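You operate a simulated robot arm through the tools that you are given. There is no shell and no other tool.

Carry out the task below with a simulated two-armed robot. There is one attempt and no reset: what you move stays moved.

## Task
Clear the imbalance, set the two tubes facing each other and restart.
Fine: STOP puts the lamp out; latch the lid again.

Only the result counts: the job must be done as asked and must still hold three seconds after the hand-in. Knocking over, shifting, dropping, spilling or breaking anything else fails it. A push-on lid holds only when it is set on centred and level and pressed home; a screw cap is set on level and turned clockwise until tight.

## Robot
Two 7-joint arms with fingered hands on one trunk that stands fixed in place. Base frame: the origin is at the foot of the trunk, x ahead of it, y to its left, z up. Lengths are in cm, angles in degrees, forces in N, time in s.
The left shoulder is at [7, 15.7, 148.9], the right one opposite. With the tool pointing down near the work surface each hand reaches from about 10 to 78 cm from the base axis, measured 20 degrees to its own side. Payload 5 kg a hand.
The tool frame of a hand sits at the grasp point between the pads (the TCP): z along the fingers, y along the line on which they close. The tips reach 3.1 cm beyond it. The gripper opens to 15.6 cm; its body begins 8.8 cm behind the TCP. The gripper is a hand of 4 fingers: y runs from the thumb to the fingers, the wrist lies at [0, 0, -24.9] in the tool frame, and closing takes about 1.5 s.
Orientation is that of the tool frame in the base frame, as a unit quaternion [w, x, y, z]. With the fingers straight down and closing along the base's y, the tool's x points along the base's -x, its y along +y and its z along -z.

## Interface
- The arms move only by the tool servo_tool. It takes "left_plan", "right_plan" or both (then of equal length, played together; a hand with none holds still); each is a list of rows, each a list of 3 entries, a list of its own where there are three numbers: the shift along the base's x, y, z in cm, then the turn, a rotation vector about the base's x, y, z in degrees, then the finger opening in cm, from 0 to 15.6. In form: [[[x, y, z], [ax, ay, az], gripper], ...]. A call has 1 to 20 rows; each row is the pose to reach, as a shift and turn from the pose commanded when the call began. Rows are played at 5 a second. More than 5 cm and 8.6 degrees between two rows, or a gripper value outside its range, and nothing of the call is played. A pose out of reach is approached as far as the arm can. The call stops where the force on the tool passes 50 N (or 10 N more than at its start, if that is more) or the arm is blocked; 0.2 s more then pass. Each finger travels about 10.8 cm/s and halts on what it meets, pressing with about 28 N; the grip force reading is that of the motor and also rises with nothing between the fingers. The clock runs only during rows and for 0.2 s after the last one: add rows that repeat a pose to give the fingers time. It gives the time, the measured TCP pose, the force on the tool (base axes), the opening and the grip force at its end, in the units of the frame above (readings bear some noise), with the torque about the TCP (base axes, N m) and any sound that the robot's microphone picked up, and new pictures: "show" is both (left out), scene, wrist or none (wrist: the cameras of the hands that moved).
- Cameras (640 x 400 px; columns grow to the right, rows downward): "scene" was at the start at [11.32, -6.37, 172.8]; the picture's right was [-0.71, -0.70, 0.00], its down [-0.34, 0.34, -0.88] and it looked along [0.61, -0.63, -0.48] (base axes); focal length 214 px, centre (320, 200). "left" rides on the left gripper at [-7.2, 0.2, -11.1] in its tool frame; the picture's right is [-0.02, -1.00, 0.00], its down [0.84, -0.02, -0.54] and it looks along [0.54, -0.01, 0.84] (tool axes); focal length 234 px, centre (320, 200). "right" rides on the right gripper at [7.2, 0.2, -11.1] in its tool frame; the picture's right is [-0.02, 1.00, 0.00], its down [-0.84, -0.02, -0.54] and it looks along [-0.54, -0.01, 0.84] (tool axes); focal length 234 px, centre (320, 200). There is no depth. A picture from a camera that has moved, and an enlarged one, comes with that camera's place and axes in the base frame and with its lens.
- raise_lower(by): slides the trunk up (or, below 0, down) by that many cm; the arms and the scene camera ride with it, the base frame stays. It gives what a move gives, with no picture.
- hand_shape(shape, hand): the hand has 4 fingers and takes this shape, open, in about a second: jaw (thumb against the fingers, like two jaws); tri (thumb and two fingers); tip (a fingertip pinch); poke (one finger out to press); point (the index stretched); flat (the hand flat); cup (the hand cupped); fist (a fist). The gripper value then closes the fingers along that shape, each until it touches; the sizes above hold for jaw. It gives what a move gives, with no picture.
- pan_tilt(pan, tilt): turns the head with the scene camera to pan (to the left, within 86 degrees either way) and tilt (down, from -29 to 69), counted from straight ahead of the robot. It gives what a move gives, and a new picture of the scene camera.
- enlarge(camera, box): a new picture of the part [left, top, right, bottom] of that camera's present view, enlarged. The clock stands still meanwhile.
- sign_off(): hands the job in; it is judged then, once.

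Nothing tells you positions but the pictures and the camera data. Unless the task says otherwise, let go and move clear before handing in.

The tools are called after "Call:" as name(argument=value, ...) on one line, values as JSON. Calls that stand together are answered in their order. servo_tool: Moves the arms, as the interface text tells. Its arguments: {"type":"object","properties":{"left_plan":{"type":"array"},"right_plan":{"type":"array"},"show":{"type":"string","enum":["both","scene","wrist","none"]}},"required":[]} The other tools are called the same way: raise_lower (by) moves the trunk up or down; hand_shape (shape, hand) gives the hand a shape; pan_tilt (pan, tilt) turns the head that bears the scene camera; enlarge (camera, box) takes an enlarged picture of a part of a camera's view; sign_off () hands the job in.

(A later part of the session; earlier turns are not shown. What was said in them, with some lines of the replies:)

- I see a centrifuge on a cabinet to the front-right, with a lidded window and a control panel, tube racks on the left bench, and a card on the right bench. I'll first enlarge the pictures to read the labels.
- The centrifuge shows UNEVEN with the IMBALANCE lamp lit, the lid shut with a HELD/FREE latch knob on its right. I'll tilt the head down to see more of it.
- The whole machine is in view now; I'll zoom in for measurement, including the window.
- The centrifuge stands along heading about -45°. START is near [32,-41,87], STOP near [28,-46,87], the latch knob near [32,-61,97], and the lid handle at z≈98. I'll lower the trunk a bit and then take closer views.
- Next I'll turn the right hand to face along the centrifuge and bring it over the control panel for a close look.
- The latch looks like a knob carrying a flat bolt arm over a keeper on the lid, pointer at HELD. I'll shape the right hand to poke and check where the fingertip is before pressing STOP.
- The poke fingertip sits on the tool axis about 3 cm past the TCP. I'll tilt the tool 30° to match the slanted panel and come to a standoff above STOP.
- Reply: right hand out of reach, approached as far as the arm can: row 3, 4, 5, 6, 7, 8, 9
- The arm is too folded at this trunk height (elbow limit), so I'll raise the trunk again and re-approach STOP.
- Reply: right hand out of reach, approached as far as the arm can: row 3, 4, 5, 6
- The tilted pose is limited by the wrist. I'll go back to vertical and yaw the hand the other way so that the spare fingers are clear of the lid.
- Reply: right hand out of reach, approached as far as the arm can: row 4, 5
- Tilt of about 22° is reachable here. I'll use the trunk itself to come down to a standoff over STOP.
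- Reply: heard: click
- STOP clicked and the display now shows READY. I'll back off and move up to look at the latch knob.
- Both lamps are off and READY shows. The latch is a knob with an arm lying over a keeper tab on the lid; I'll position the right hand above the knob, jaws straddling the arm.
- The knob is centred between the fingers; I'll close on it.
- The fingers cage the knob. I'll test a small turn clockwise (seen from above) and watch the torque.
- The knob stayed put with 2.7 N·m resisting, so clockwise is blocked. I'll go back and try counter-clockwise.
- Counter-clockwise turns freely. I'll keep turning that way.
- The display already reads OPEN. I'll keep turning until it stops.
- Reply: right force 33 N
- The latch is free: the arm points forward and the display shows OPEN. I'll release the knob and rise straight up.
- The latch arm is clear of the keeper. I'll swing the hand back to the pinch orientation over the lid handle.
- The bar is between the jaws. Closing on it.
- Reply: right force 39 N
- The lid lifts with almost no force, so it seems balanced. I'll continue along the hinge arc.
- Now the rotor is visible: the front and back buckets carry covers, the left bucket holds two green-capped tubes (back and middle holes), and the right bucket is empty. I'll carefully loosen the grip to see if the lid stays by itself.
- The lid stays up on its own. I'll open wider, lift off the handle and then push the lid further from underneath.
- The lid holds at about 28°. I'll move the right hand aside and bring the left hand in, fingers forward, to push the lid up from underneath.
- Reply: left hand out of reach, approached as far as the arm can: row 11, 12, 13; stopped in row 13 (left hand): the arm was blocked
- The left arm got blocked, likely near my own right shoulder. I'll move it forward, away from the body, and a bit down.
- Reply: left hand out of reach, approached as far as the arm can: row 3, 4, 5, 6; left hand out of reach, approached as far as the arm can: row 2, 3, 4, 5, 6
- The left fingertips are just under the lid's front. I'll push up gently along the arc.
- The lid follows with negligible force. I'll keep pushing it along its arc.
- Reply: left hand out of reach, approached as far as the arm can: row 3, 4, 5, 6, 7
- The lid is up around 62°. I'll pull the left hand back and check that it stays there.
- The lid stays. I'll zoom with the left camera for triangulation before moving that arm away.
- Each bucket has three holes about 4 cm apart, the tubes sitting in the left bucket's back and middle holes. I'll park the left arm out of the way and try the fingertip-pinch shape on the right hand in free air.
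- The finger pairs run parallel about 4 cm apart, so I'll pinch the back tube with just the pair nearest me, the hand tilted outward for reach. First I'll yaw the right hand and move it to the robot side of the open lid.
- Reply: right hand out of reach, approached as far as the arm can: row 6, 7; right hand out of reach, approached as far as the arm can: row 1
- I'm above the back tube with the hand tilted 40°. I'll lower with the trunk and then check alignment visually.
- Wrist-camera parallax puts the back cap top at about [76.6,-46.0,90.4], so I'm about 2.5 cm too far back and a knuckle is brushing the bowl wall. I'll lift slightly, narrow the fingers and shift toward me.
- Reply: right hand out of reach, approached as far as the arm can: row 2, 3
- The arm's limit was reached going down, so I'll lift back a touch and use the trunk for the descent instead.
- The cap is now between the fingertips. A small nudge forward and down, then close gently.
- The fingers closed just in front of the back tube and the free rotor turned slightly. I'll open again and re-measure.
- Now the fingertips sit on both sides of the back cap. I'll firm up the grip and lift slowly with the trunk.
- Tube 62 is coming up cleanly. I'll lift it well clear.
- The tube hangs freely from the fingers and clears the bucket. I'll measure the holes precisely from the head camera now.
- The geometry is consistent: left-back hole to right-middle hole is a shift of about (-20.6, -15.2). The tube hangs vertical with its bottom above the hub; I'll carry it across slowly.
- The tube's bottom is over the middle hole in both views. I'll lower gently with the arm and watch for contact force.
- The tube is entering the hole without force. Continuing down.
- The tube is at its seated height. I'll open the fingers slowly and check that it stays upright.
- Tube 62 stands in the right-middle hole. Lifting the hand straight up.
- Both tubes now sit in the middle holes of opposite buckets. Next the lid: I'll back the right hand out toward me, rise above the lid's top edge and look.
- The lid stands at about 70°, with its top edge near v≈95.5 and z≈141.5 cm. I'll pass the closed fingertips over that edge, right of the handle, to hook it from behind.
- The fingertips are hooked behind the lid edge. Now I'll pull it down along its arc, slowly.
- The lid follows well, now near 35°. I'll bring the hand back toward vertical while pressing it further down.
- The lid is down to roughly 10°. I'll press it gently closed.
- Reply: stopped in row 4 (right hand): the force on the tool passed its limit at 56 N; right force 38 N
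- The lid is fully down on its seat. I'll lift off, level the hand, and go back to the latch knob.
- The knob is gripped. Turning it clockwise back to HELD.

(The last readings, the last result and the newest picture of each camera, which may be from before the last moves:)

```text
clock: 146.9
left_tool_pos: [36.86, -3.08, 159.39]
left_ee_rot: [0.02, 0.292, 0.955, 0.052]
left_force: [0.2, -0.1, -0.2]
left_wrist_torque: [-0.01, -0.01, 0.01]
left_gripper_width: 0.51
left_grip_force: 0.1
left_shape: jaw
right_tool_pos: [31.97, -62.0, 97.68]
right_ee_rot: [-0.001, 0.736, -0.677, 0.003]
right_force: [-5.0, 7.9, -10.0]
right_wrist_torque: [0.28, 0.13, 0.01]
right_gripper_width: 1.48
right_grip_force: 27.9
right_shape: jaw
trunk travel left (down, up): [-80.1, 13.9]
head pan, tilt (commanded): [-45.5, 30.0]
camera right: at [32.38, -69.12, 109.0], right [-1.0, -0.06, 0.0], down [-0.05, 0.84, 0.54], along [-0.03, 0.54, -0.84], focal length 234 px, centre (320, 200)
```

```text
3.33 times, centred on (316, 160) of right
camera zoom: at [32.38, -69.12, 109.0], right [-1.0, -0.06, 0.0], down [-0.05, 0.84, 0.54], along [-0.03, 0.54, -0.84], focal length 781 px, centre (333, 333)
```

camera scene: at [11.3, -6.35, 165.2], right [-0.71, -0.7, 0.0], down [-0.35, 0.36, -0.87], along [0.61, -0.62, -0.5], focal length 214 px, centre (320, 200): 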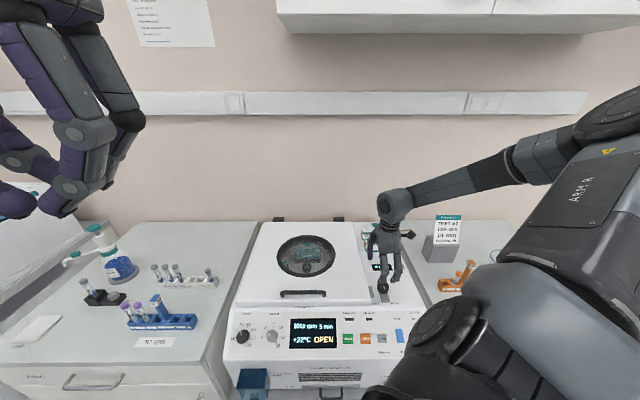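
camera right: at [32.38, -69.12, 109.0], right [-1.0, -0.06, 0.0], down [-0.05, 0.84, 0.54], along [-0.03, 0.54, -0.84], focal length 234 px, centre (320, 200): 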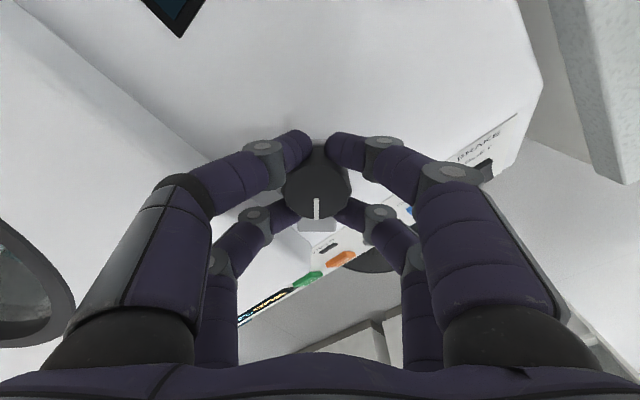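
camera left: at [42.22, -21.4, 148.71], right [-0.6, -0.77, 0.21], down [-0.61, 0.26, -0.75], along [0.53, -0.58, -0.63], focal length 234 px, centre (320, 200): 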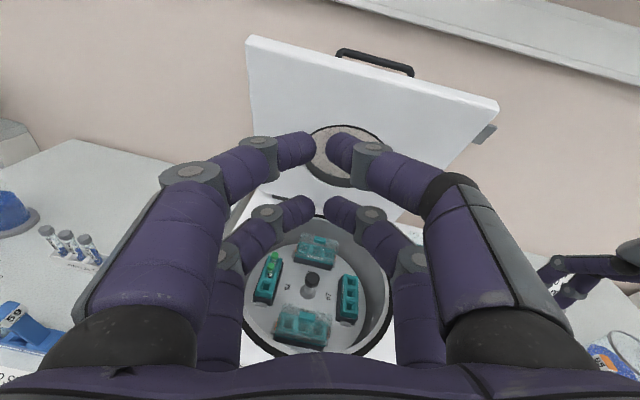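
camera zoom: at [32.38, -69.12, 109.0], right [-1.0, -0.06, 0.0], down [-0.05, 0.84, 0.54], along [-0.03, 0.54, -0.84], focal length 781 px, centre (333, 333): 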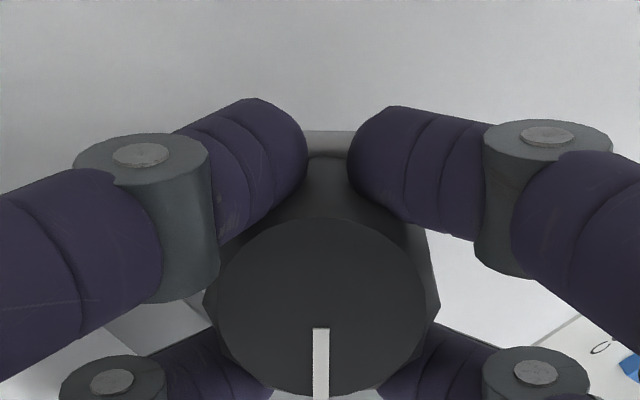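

The knob turns with the hand. Continuing the other half.

Call:
servo_tool(right_plan=[[[0, 0, 0], [0, 0, -6], 2], [[0, 0, 0], [0, 0, -12], 2], [[0, 0, 0], [0, 0, -18], 2], [[0, 0, 0], [0, 0, -24], 2], [[0, 0, 0], [0, 0, -30], 2], [[0, 0, 0], [0, 0, -36], 2], [[0, 0, 0], [0, 0, -42], 2], [[0, 0, 0], [0, 0, -48], 2], [[0, 0, 0], [0, 0, -51], 2], [[0, 0, 0], [0, 0, -51], 2]])

Call:
enlarge(camera="right", box=[220, 100, 412, 220])

Call:
enlarge(camera="scene", box=[230, 220, 430, 345])

```text
clock: 149.1
left_tool_pos: [36.97, -2.82, 159.54]
left_ee_rot: [0.02, 0.293, 0.955, 0.052]
left_force: [0.2, -0.4, 0.1]
left_wrist_torque: [-0.03, -0.03, -0.03]
left_gripper_width: 0.49
left_grip_force: 0.1
left_shape: jaw
right_tool_pos: [32.05, -62.04, 97.92]
right_ee_rot: [-0.002, -0.373, 0.928, -0.002]
right_force: [-8.0, 16.0, -14.1]
right_wrist_torque: [0.51, 0.22, 0.68]
right_gripper_width: 1.32
right_grip_force: 27.6
right_shape: jaw
trunk travel left (down, up): [-80.1, 13.9]
head pan, tilt (commanded): [-45.5, 30.0]
camera scene: at [11.23, -6.2, 165.2], right [-0.71, -0.7, 0.0], down [-0.35, 0.36, -0.87], along [0.61, -0.62, -0.5], focal length 214 px, centre (320, 200)
camera right: at [26.74, -66.69, 109.06], right [-0.68, 0.74, 0.0], down [0.62, 0.57, 0.54], along [0.4, 0.36, -0.84], focal length 234 px, centre (320, 200)
```

scene: 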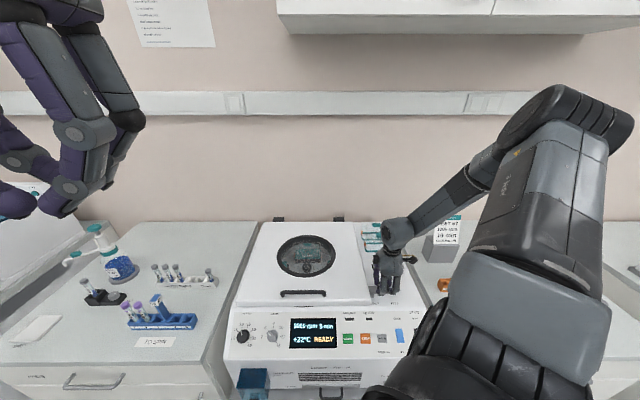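
right: 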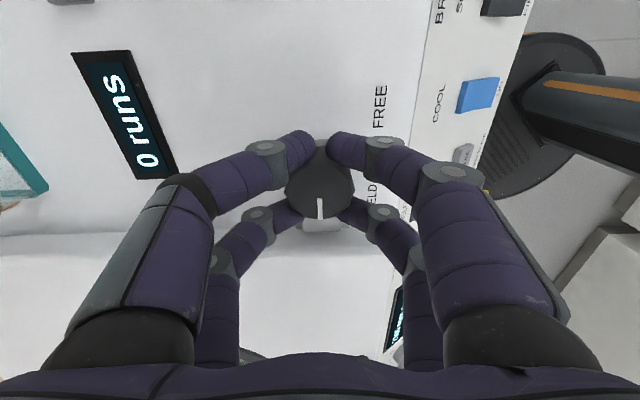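

```text
3.33 times, centred on (316, 160) of right
camera zoom: at [26.74, -66.69, 109.06], right [-0.68, 0.74, 0.0], down [0.62, 0.57, 0.54], along [0.4, 0.36, -0.84], focal length 781 px, centre (333, 333)
```

zoom: 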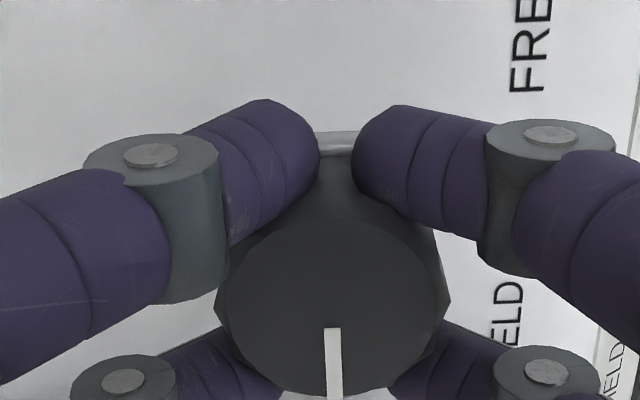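

```text
3.20 times, centred on (330, 282) of scene
camera zoom: at [11.23, -6.2, 165.2], right [-0.71, -0.7, 0.0], down [-0.35, 0.36, -0.87], along [0.61, -0.62, -0.5], focal length 686 px, centre (288, -64)
```

zoom: 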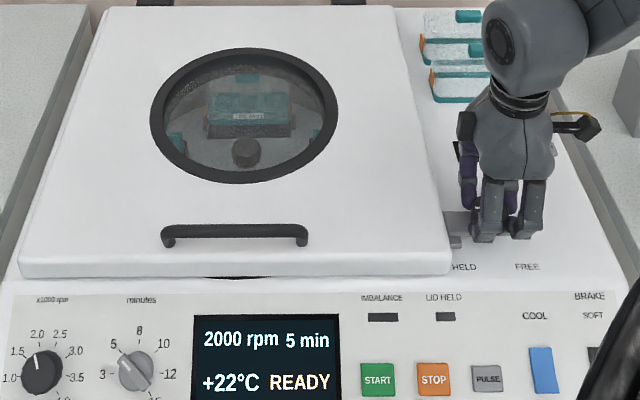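

The display reads READY, so the latch registers. A few more degrees to seat it on its stop, then release.

Call:
servo_tool(right_plan=[[[0, 0, 0], [0, 0, -3], 2], [[0, 0, 0], [0, 0, -5], 2], [[0, 0, 0], [0, 0, -5], 2]], show="none")

Call:
servo_tool(right_plan=[[[0, 0, 0], [0, 0, 0], 3], [[0, 0, 0], [0, 0, 0], 5], [[0, 0, 0], [0, 0, 0], 6.4], [[0, 0, 0], [0, 0, 0], 6.4], [[0, 0, 3], [0, 0, 0], 6.4], [[0, 0, 7], [0, 0, 0], 7], [[0, 0, 11], [0, 0, 0], 8], [[0, 0, 11], [0, 0, 0], 8]])

Call:
enlarge(camera="right", box=[220, 80, 412, 220])

```text
clock: 149.9
left_tool_pos: [36.95, -2.93, 159.4]
left_ee_rot: [0.021, 0.292, 0.955, 0.052]
left_force: [0.1, -0.3, -0.9]
left_wrist_torque: [0.0, -0.03, 0.01]
left_gripper_width: 0.5
left_grip_force: 0.0
left_shape: jaw
right_tool_pos: [32.02, -62.04, 97.72]
right_ee_rot: [-0.001, -0.333, 0.943, -0.003]
right_force: [-7.6, 13.2, -14.2]
right_wrist_torque: [0.36, 0.44, 1.8]
right_gripper_width: 1.33
right_grip_force: 28.2
right_shape: jaw
trunk travel left (down, up): [-80.1, 13.9]
head pan, tilt (commanded): [-45.5, 30.0]
```

```text
clock: 151.7
left_tool_pos: [37.07, -3.01, 159.45]
left_ee_rot: [0.02, 0.292, 0.955, 0.052]
left_force: [0.2, -0.3, 0.3]
left_wrist_torque: [-0.01, 0.01, -0.02]
left_gripper_width: 0.51
left_grip_force: 0.1
left_shape: jaw
right_tool_pos: [32.2, -62.22, 109.07]
right_ee_rot: [-0.002, -0.332, 0.943, -0.002]
right_force: [1.0, -0.1, -0.2]
right_wrist_torque: [0.0, 0.02, 0.03]
right_gripper_width: 7.94
right_grip_force: 0.1
right_shape: jaw
trunk travel left (down, up): [-80.1, 13.9]
head pan, tilt (commanded): [-45.5, 30.0]
camera scene: at [11.32, -6.42, 165.19], right [-0.71, -0.7, 0.0], down [-0.35, 0.36, -0.87], along [0.61, -0.62, -0.5], focal length 214 px, centre (320, 200)
camera right: at [26.41, -66.49, 120.3], right [-0.61, 0.79, 0.0], down [0.67, 0.51, 0.54], along [0.43, 0.33, -0.84], focal length 234 px, centre (320, 200)
```

scene: 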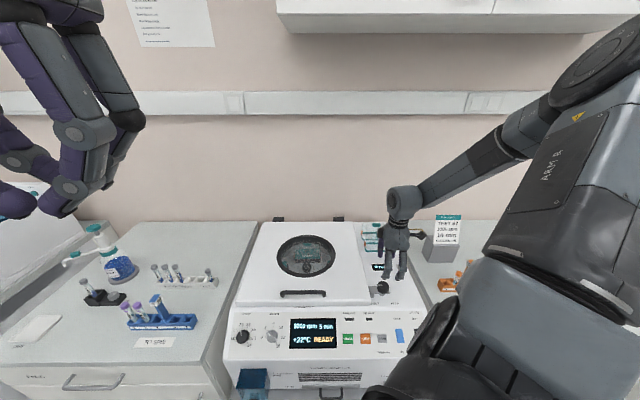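
right: 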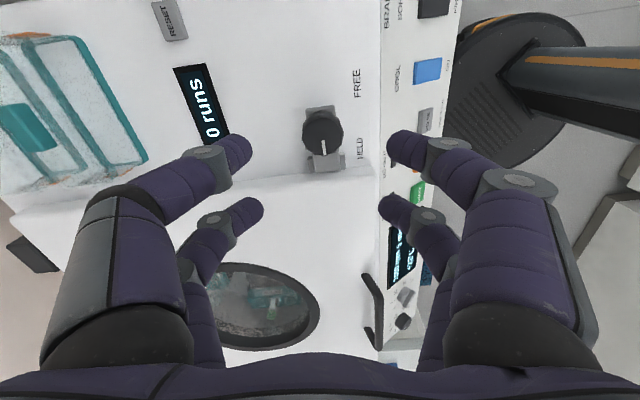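

```text
2.86 times, centred on (316, 150) of right
camera zoom: at [26.41, -66.49, 120.3], right [-0.61, 0.79, 0.0], down [0.67, 0.51, 0.54], along [0.43, 0.33, -0.84], focal length 669 px, centre (331, 343)
```

zoom: 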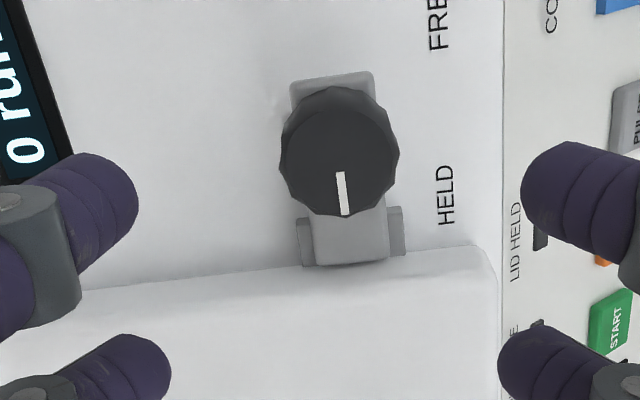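

The latch is back on HELD and the display says READY. Now I'll shape the hand to poke and go to the START button.

Call:
servo_tool(right_plan=[[[-0.4, 4.4, 1], [0, 0, 1.5], 4], [[-0.8, 8.8, 2], [0, 0, 3], 2], [[-1.2, 13.2, 3], [0, 0, 4.5], 0.5], [[-1.6, 17.6, 3], [0, 0, 6], 0.5], [[-2, 22, 3], [0, 0, 6], 0.5], [[-2, 22, 3], [0, 0, 6], 0.5]], show="none")

Call:
hand_shape(shape="poke", hand="right")

Call:
servo_tool(right_plan=[[[0, 0.3, -2], [-5.3, -5.2, 0], 0], [[-0.1, 0.6, -4], [-10.6, -10.4, 0], 0], [[-0.3, 0.9, -7], [-15.9, -15.6, 0], 0], [[-0.3, 0.9, -7], [-15.9, -15.6, 0], 0]])

```text
clock: 153.1
left_tool_pos: [37.06, -3.03, 159.39]
left_ee_rot: [0.019, 0.292, 0.955, 0.052]
left_force: [0.4, -0.2, 0.3]
left_wrist_torque: [0.01, 0.0, -0.03]
left_gripper_width: 0.51
left_grip_force: 0.0
left_shape: jaw
right_tool_pos: [30.37, -39.66, 111.81]
right_ee_rot: [-0.002, -0.382, 0.924, -0.002]
right_force: [-0.4, -0.7, 0.3]
right_wrist_torque: [0.0, 0.01, -0.01]
right_gripper_width: 0.54
right_grip_force: 0.1
right_shape: jaw
trunk travel left (down, up): [-80.1, 13.9]
head pan, tilt (commanded): [-45.5, 30.0]
```

```text
clock: 154.0
left_tool_pos: [36.97, -3.1, 159.39]
left_ee_rot: [0.021, 0.291, 0.955, 0.053]
left_force: [0.9, -0.1, -0.1]
left_wrist_torque: [-0.02, 0.01, 0.02]
left_gripper_width: 0.5
left_grip_force: 0.0
left_shape: jaw
right_tool_pos: [30.41, -39.78, 111.81]
right_ee_rot: [-0.002, -0.381, 0.924, -0.003]
right_force: [0.7, 0.7, 0.0]
right_wrist_torque: [0.01, 0.03, 0.01]
right_gripper_width: 0.02
right_grip_force: 0.0
right_shape: poke
trunk travel left (down, up): [-80.1, 13.9]
head pan, tilt (commanded): [-45.5, 30.0]
```

```text
clock: 155.0
left_tool_pos: [36.75, -3.12, 159.57]
left_ee_rot: [0.021, 0.292, 0.955, 0.052]
left_force: [-0.2, -0.3, 0.4]
left_wrist_torque: [0.02, -0.04, 0.02]
left_gripper_width: 0.48
left_grip_force: 0.1
left_shape: jaw
right_tool_pos: [31.71, -40.23, 106.3]
right_ee_rot: [0.052, -0.377, 0.914, -0.138]
right_force: [0.3, 0.4, -0.2]
right_wrist_torque: [0.0, -0.04, -0.01]
right_gripper_width: 0.0
right_grip_force: 0.0
right_shape: poke
right hand out of reach, approached as far as the arm can: row 2, 3, 4
trunk travel left (down, up): [-80.1, 13.9]
head pan, tilt (commanded): [-45.5, 30.0]
camera scene: at [10.96, -6.37, 165.22], right [-0.71, -0.7, 0.0], down [-0.35, 0.36, -0.87], along [0.61, -0.62, -0.5], focal length 214 px, centre (320, 200)
camera right: at [24.23, -42.78, 117.07], right [-0.66, 0.69, -0.29], down [0.5, 0.69, 0.52], along [0.56, 0.19, -0.8], focal length 234 px, centre (320, 200)
```

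scene: 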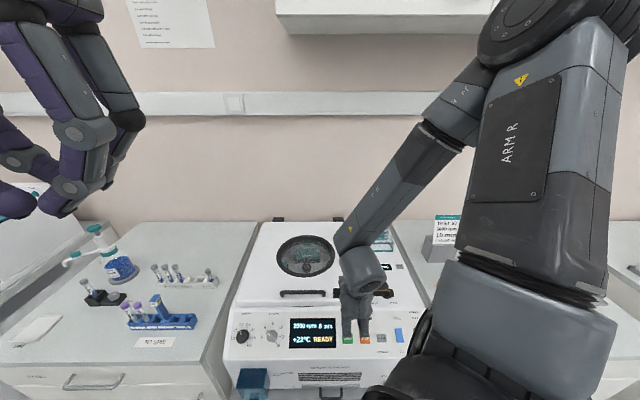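
right: 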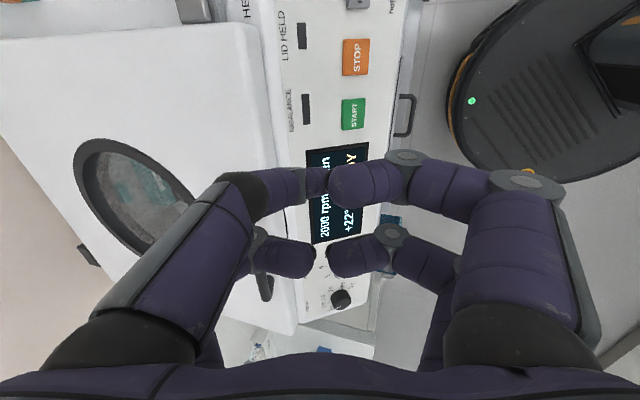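

Tilt of 17° is available here, which is enough. I'll use the trunk to descend to a standoff over START.

Call:
raise_lower(by=-12.5)

Call:
enlarge(camera="right", box=[0, 0, 640, 400])

Call:
pan_tilt(pan=-50, tilt=50)

```text
clock: 156.5
left_tool_pos: [37.09, -3.07, 146.96]
left_ee_rot: [0.021, 0.293, 0.955, 0.052]
left_force: [0.0, 0.0, 0.5]
left_wrist_torque: [-0.01, -0.03, -0.02]
left_gripper_width: 0.5
left_grip_force: 0.0
left_shape: jaw
right_tool_pos: [31.89, -40.19, 93.9]
right_ee_rot: [0.051, -0.377, 0.914, -0.138]
right_force: [-0.3, -0.5, 0.9]
right_wrist_torque: [-0.01, -0.02, 0.03]
right_gripper_width: 0.0
right_grip_force: 0.2
right_shape: poke
trunk travel left (down, up): [-67.6, 26.4]
head pan, tilt (commanded): [-45.5, 30.0]
```

```text
1.00 times, centred on (320, 200) of right (not enlarged: the box is as wide or as high as the picture)
camera zoom: at [24.46, -42.74, 104.55], right [-0.66, 0.69, -0.29], down [0.5, 0.69, 0.52], along [0.56, 0.19, -0.8], focal length 234 px, centre (320, 200)
```

zoom: 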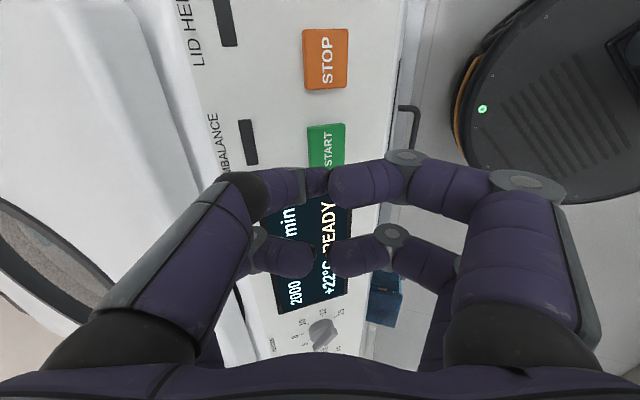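

```text
clock: 157.4
left_tool_pos: [36.95, -3.05, 147.02]
left_ee_rot: [0.02, 0.291, 0.955, 0.052]
left_force: [-0.6, 0.2, 0.2]
left_wrist_torque: [-0.02, -0.03, 0.0]
left_gripper_width: 0.5
left_grip_force: 0.0
left_shape: jaw
right_tool_pos: [31.93, -40.22, 93.77]
right_ee_rot: [0.051, -0.377, 0.914, -0.14]
right_force: [0.0, -0.6, 0.0]
right_wrist_torque: [0.0, -0.02, 0.0]
right_gripper_width: 0.0
right_grip_force: 0.0
right_shape: poke
trunk travel left (down, up): [-67.6, 26.4]
head pan, tilt (commanded): [-50.0, 50.0]
camera scene: at [9.88, -5.76, 149.75], right [-0.77, -0.64, 0.0], down [-0.49, 0.59, -0.64], along [0.41, -0.49, -0.77], focal length 214 px, centre (320, 200)
```

scene: 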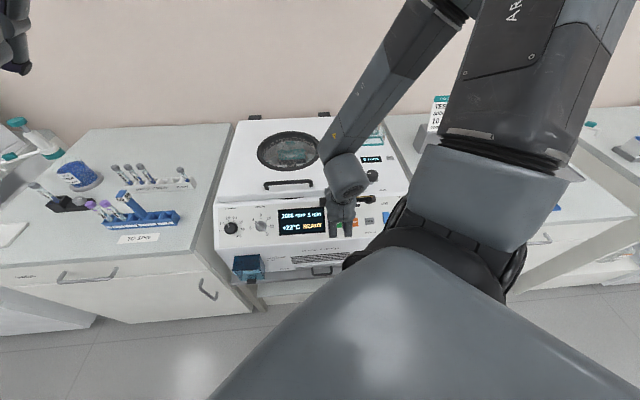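

Call:
servo_tool(right_plan=[[[0.05, -0.4, -1], [0, 0, 0], 0], [[0.08, -0.6, -2], [0, 0, 0], 0], [[0.1, -0.7, -2.8], [0, 0, 0], 0], [[0.1, -0.7, -3.3], [0, 0, 0], 0], [[0.1, -0.7, -3.7], [0, 0, 0], 0], [[0.1, -0.7, -3.9], [0, 0, 0], 0]])

Call:
enlarge(camera="scene", box=[210, 160, 402, 280])

```text
clock: 158.8
left_tool_pos: [36.84, -2.96, 147.07]
left_ee_rot: [0.021, 0.291, 0.955, 0.052]
left_force: [-0.3, -0.7, -0.3]
left_wrist_torque: [-0.01, 0.03, 0.01]
left_gripper_width: 0.49
left_grip_force: 0.0
left_shape: jaw
right_tool_pos: [31.96, -40.91, 89.94]
right_ee_rot: [0.052, -0.377, 0.914, -0.14]
right_force: [-3.2, 3.0, 11.6]
right_wrist_torque: [0.04, 0.0, 0.01]
right_gripper_width: 0.0
right_grip_force: 0.1
right_shape: poke
trunk travel left (down, up): [-67.6, 26.4]
head pan, tilt (commanded): [-50.0, 50.0]
heard: click
camera scene: at [9.74, -5.63, 149.78], right [-0.77, -0.64, 0.0], down [-0.49, 0.59, -0.64], along [0.41, -0.49, -0.77], focal length 214 px, centre (320, 200)
camera right: at [24.49, -43.34, 100.7], right [-0.66, 0.69, -0.29], down [0.5, 0.69, 0.52], along [0.56, 0.19, -0.8], focal length 234 px, centre (320, 200)
```

scene: 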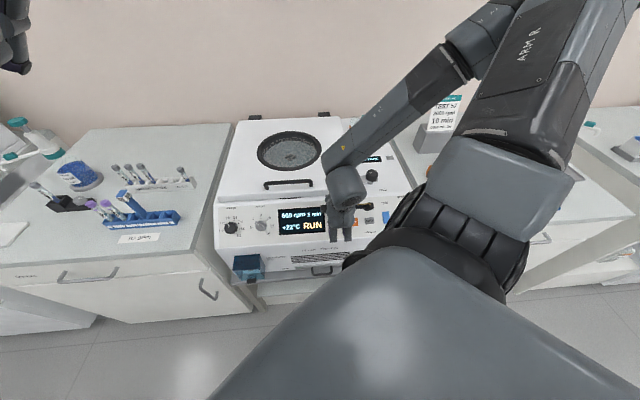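
right: 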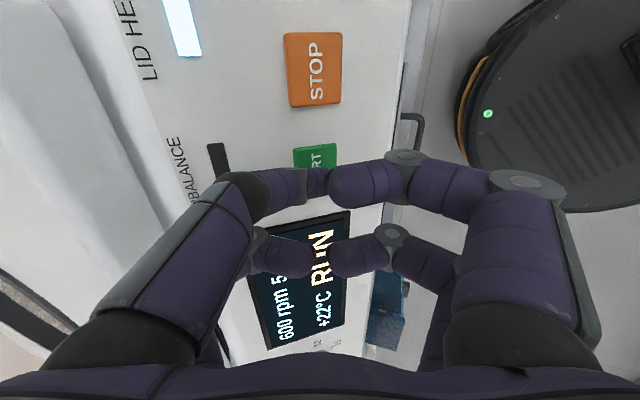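

```text
3.33 times, centred on (306, 220) of scene
camera zoom: at [9.74, -5.63, 149.78], right [-0.77, -0.64, 0.0], down [-0.49, 0.59, -0.64], along [0.41, -0.49, -0.77], focal length 715 px, centre (367, 133)
```

zoom: 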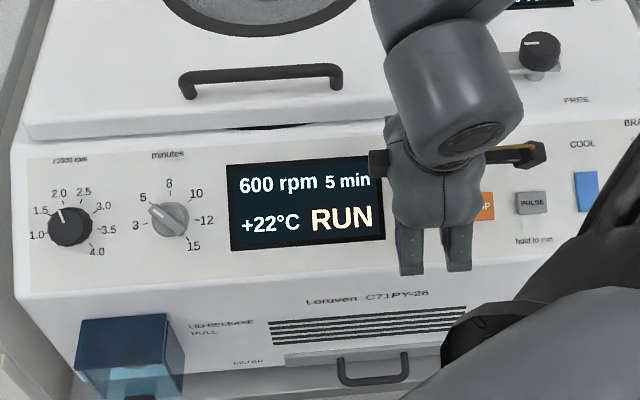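

START clicked: the display shows RUN, the speed is climbing and LID HELD is lit. I'll retreat straight back and up, then watch that it keeps running.

Call:
servo_tool(right_plan=[[[-0.1, 0.3, 1.5], [0, 0, 0], 0], [[-0.2, 0.7, 4], [0, 0, 0], 0], [[-0.2, 0.7, 8], [0, 0, 0], 0], [[-0.2, 0.7, 12], [0, 0, 0], 0], [[-0.2, 0.7, 16], [0, 0, 0], 0], [[-1, -2, 19], [0, 0, 0], 0], [[-2, -5, 21], [0, 0, 0], 0], [[-3, -8, 22], [0, 0, 0], 0], [[-3, -8, 22], [0, 0, 0], 0]])

Call:
enlarge(camera="scene", box=[210, 110, 402, 280])

```text
clock: 160.8
left_tool_pos: [37.19, -2.82, 146.84]
left_ee_rot: [0.02, 0.292, 0.955, 0.052]
left_force: [0.5, 0.2, 0.3]
left_wrist_torque: [0.02, 0.0, -0.02]
left_gripper_width: 0.52
left_grip_force: 0.1
left_shape: jaw
right_tool_pos: [29.07, -48.71, 111.85]
right_ee_rot: [0.051, -0.376, 0.915, -0.139]
right_force: [-0.1, 0.4, 0.1]
right_wrist_torque: [0.01, 0.0, -0.03]
right_gripper_width: 0.0
right_grip_force: 0.0
right_shape: poke
right hand out of reach, approached as far as the arm can: row 3, 4, 5, 6
trunk travel left (down, up): [-67.6, 26.4]
head pan, tilt (commanded): [-50.0, 50.0]
camera scene: at [10.01, -5.65, 149.74], right [-0.77, -0.64, 0.0], down [-0.49, 0.59, -0.64], along [0.41, -0.49, -0.77], focal length 214 px, centre (320, 200)
camera right: at [21.62, -51.19, 122.56], right [-0.66, 0.69, -0.29], down [0.5, 0.69, 0.52], along [0.56, 0.19, -0.81], focal length 234 px, centre (320, 200)
```

scene: 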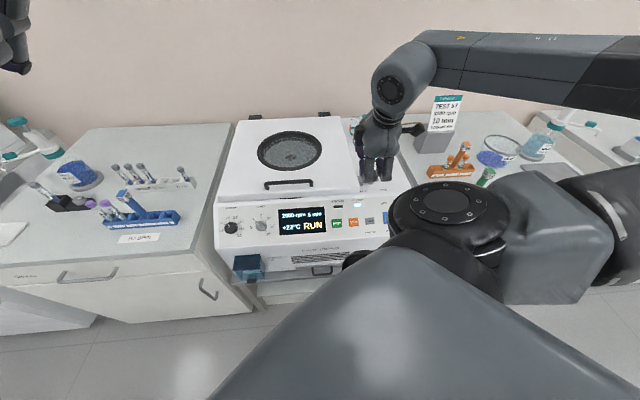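
right: 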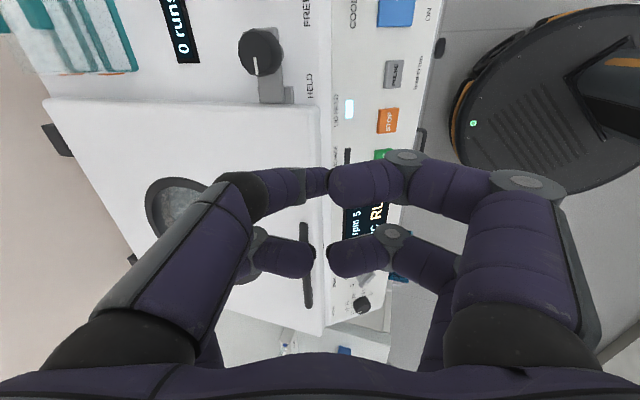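

```text
2.35 times, centred on (306, 195) of scene
camera zoom: at [10.01, -5.65, 149.74], right [-0.77, -0.64, 0.0], down [-0.49, 0.59, -0.64], along [0.41, -0.49, -0.77], focal length 505 px, centre (353, 212)
```

zoom: 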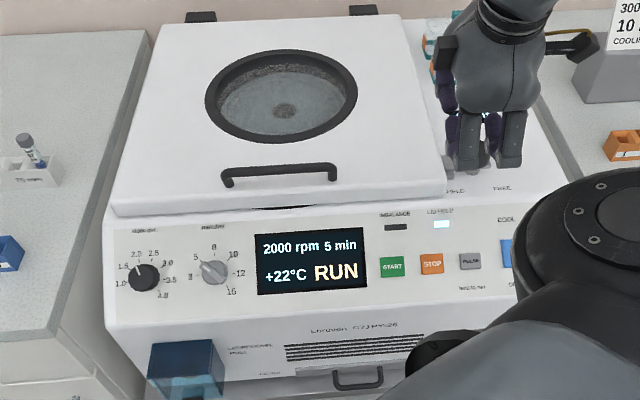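

The rotor is at 2000 rpm, RUN, imbalance lamp off, LID HELD lit. I'll raise the hand further clear and watch a few more seconds.

Call:
raise_lower(by=15)

Call:
servo_tool(right_plan=[[[0, 0, 0], [0, 0, 0], 0], [[0, 0, 0], [0, 0, 0], 0], [[0, 0, 0], [0, 0, 0], 0], [[0, 0, 0], [0, 0, 0], 0], [[0, 0, 0], [0, 0, 0], 0], [[0, 0, 0], [0, 0, 0], 0], [[0, 0, 0], [0, 0, 0], 0], [[0, 0, 0], [0, 0, 0], 0], [[0, 0, 0], [0, 0, 0], 0], [[0, 0, 0], [0, 0, 0], 0]], show="scene")

Call:
enlarge(camera="scene", box=[210, 110, 402, 280])

Call:
enlarge(camera="right", box=[160, 0, 480, 200])

```text
clock: 162.5
left_tool_pos: [37.13, -3.04, 161.99]
left_ee_rot: [0.021, 0.291, 0.955, 0.052]
left_force: [0.5, -1.1, 0.6]
left_wrist_torque: [-0.04, -0.04, 0.0]
left_gripper_width: 0.51
left_grip_force: 0.2
left_shape: jaw
right_tool_pos: [28.98, -48.74, 126.86]
right_ee_rot: [0.051, -0.377, 0.915, -0.139]
right_force: [-0.3, -0.7, 0.1]
right_wrist_torque: [-0.01, 0.0, -0.03]
right_gripper_width: 0.0
right_grip_force: 0.1
right_shape: poke
trunk travel left (down, up): [-82.6, 11.4]
head pan, tilt (commanded): [-50.0, 50.0]
```

```text
clock: 164.7
left_tool_pos: [36.93, -3.11, 162.03]
left_ee_rot: [0.021, 0.291, 0.955, 0.053]
left_force: [1.2, 0.4, -0.3]
left_wrist_torque: [0.02, 0.0, 0.01]
left_gripper_width: 0.52
left_grip_force: 0.0
left_shape: jaw
right_tool_pos: [28.89, -48.9, 126.83]
right_ee_rot: [0.052, -0.377, 0.915, -0.138]
right_force: [0.2, 0.0, 0.0]
right_wrist_torque: [-0.01, 0.01, 0.0]
right_gripper_width: 0.0
right_grip_force: 0.1
right_shape: poke
trunk travel left (down, up): [-82.6, 11.4]
head pan, tilt (commanded): [-50.0, 50.0]
camera scene: at [9.88, -5.77, 164.75], right [-0.77, -0.64, 0.0], down [-0.49, 0.59, -0.64], along [0.41, -0.49, -0.77], focal length 214 px, centre (320, 200)
```

scene: 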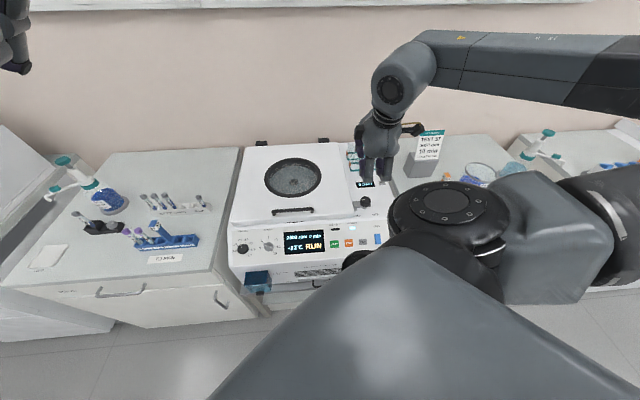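

```text
2.35 times, centred on (306, 195) of scene
camera zoom: at [9.88, -5.77, 164.75], right [-0.77, -0.64, 0.0], down [-0.49, 0.59, -0.64], along [0.41, -0.49, -0.77], focal length 505 px, centre (353, 212)
```

zoom: 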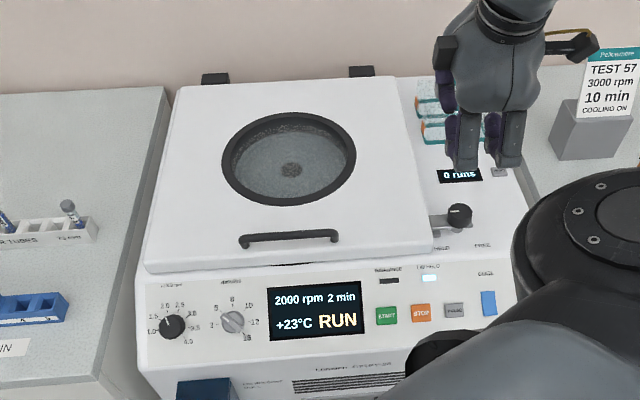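

```text
2.00 times, centred on (320, 100) of right
camera zoom: at [21.52, -51.28, 137.54], right [-0.66, 0.69, -0.29], down [0.5, 0.69, 0.52], along [0.56, 0.19, -0.8], focal length 468 px, centre (320, 400)
```

zoom: 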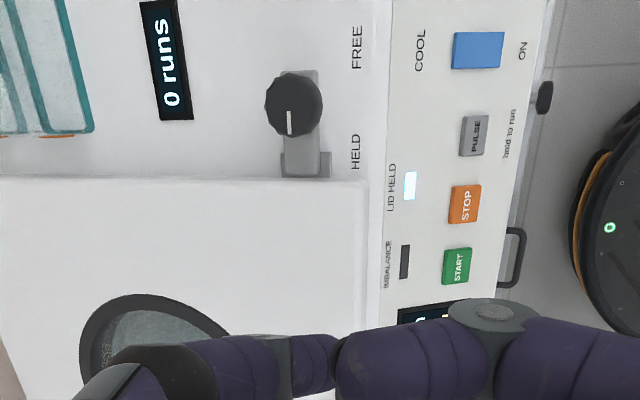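

The centrifuge is running evenly at 2000 rpm with the lid latched and the tubes opposite each other. Both hands are clear, so I'll hand in.

Call:
sign_off()

```text
The job is handed in.
```

I cleared the imbalance, and the centrifuge was running again at 2000 rpm when I handed in. The display showed RUN, the imbalance lamp was out and the LID HELD lamp was lit.

- **Fault:** STOP put the imbalance lamp out and the display went to READY.
- **Tubes:** Both tubes were in the left bucket. I moved tube 62 from its back hole to the middle hole of the right bucket. It now faces tube 95 in the left bucket's middle hole.
- **Lid:** The lid is closed and latched at HELD.
- **Settings:** I left the speed and time as they were, 2000 rpm and 5 min. The card for TEST 57 says 3000 rpm, 10 min and cooling on; I did not apply that.
- **Bucket covers:** The two loose bucket covers are still on the deck, so the two buckets with tubes are running uncovered.

The machine's timer runs fast. It already read 2 min when I handed in, so the run may have finished shortly afterwards.
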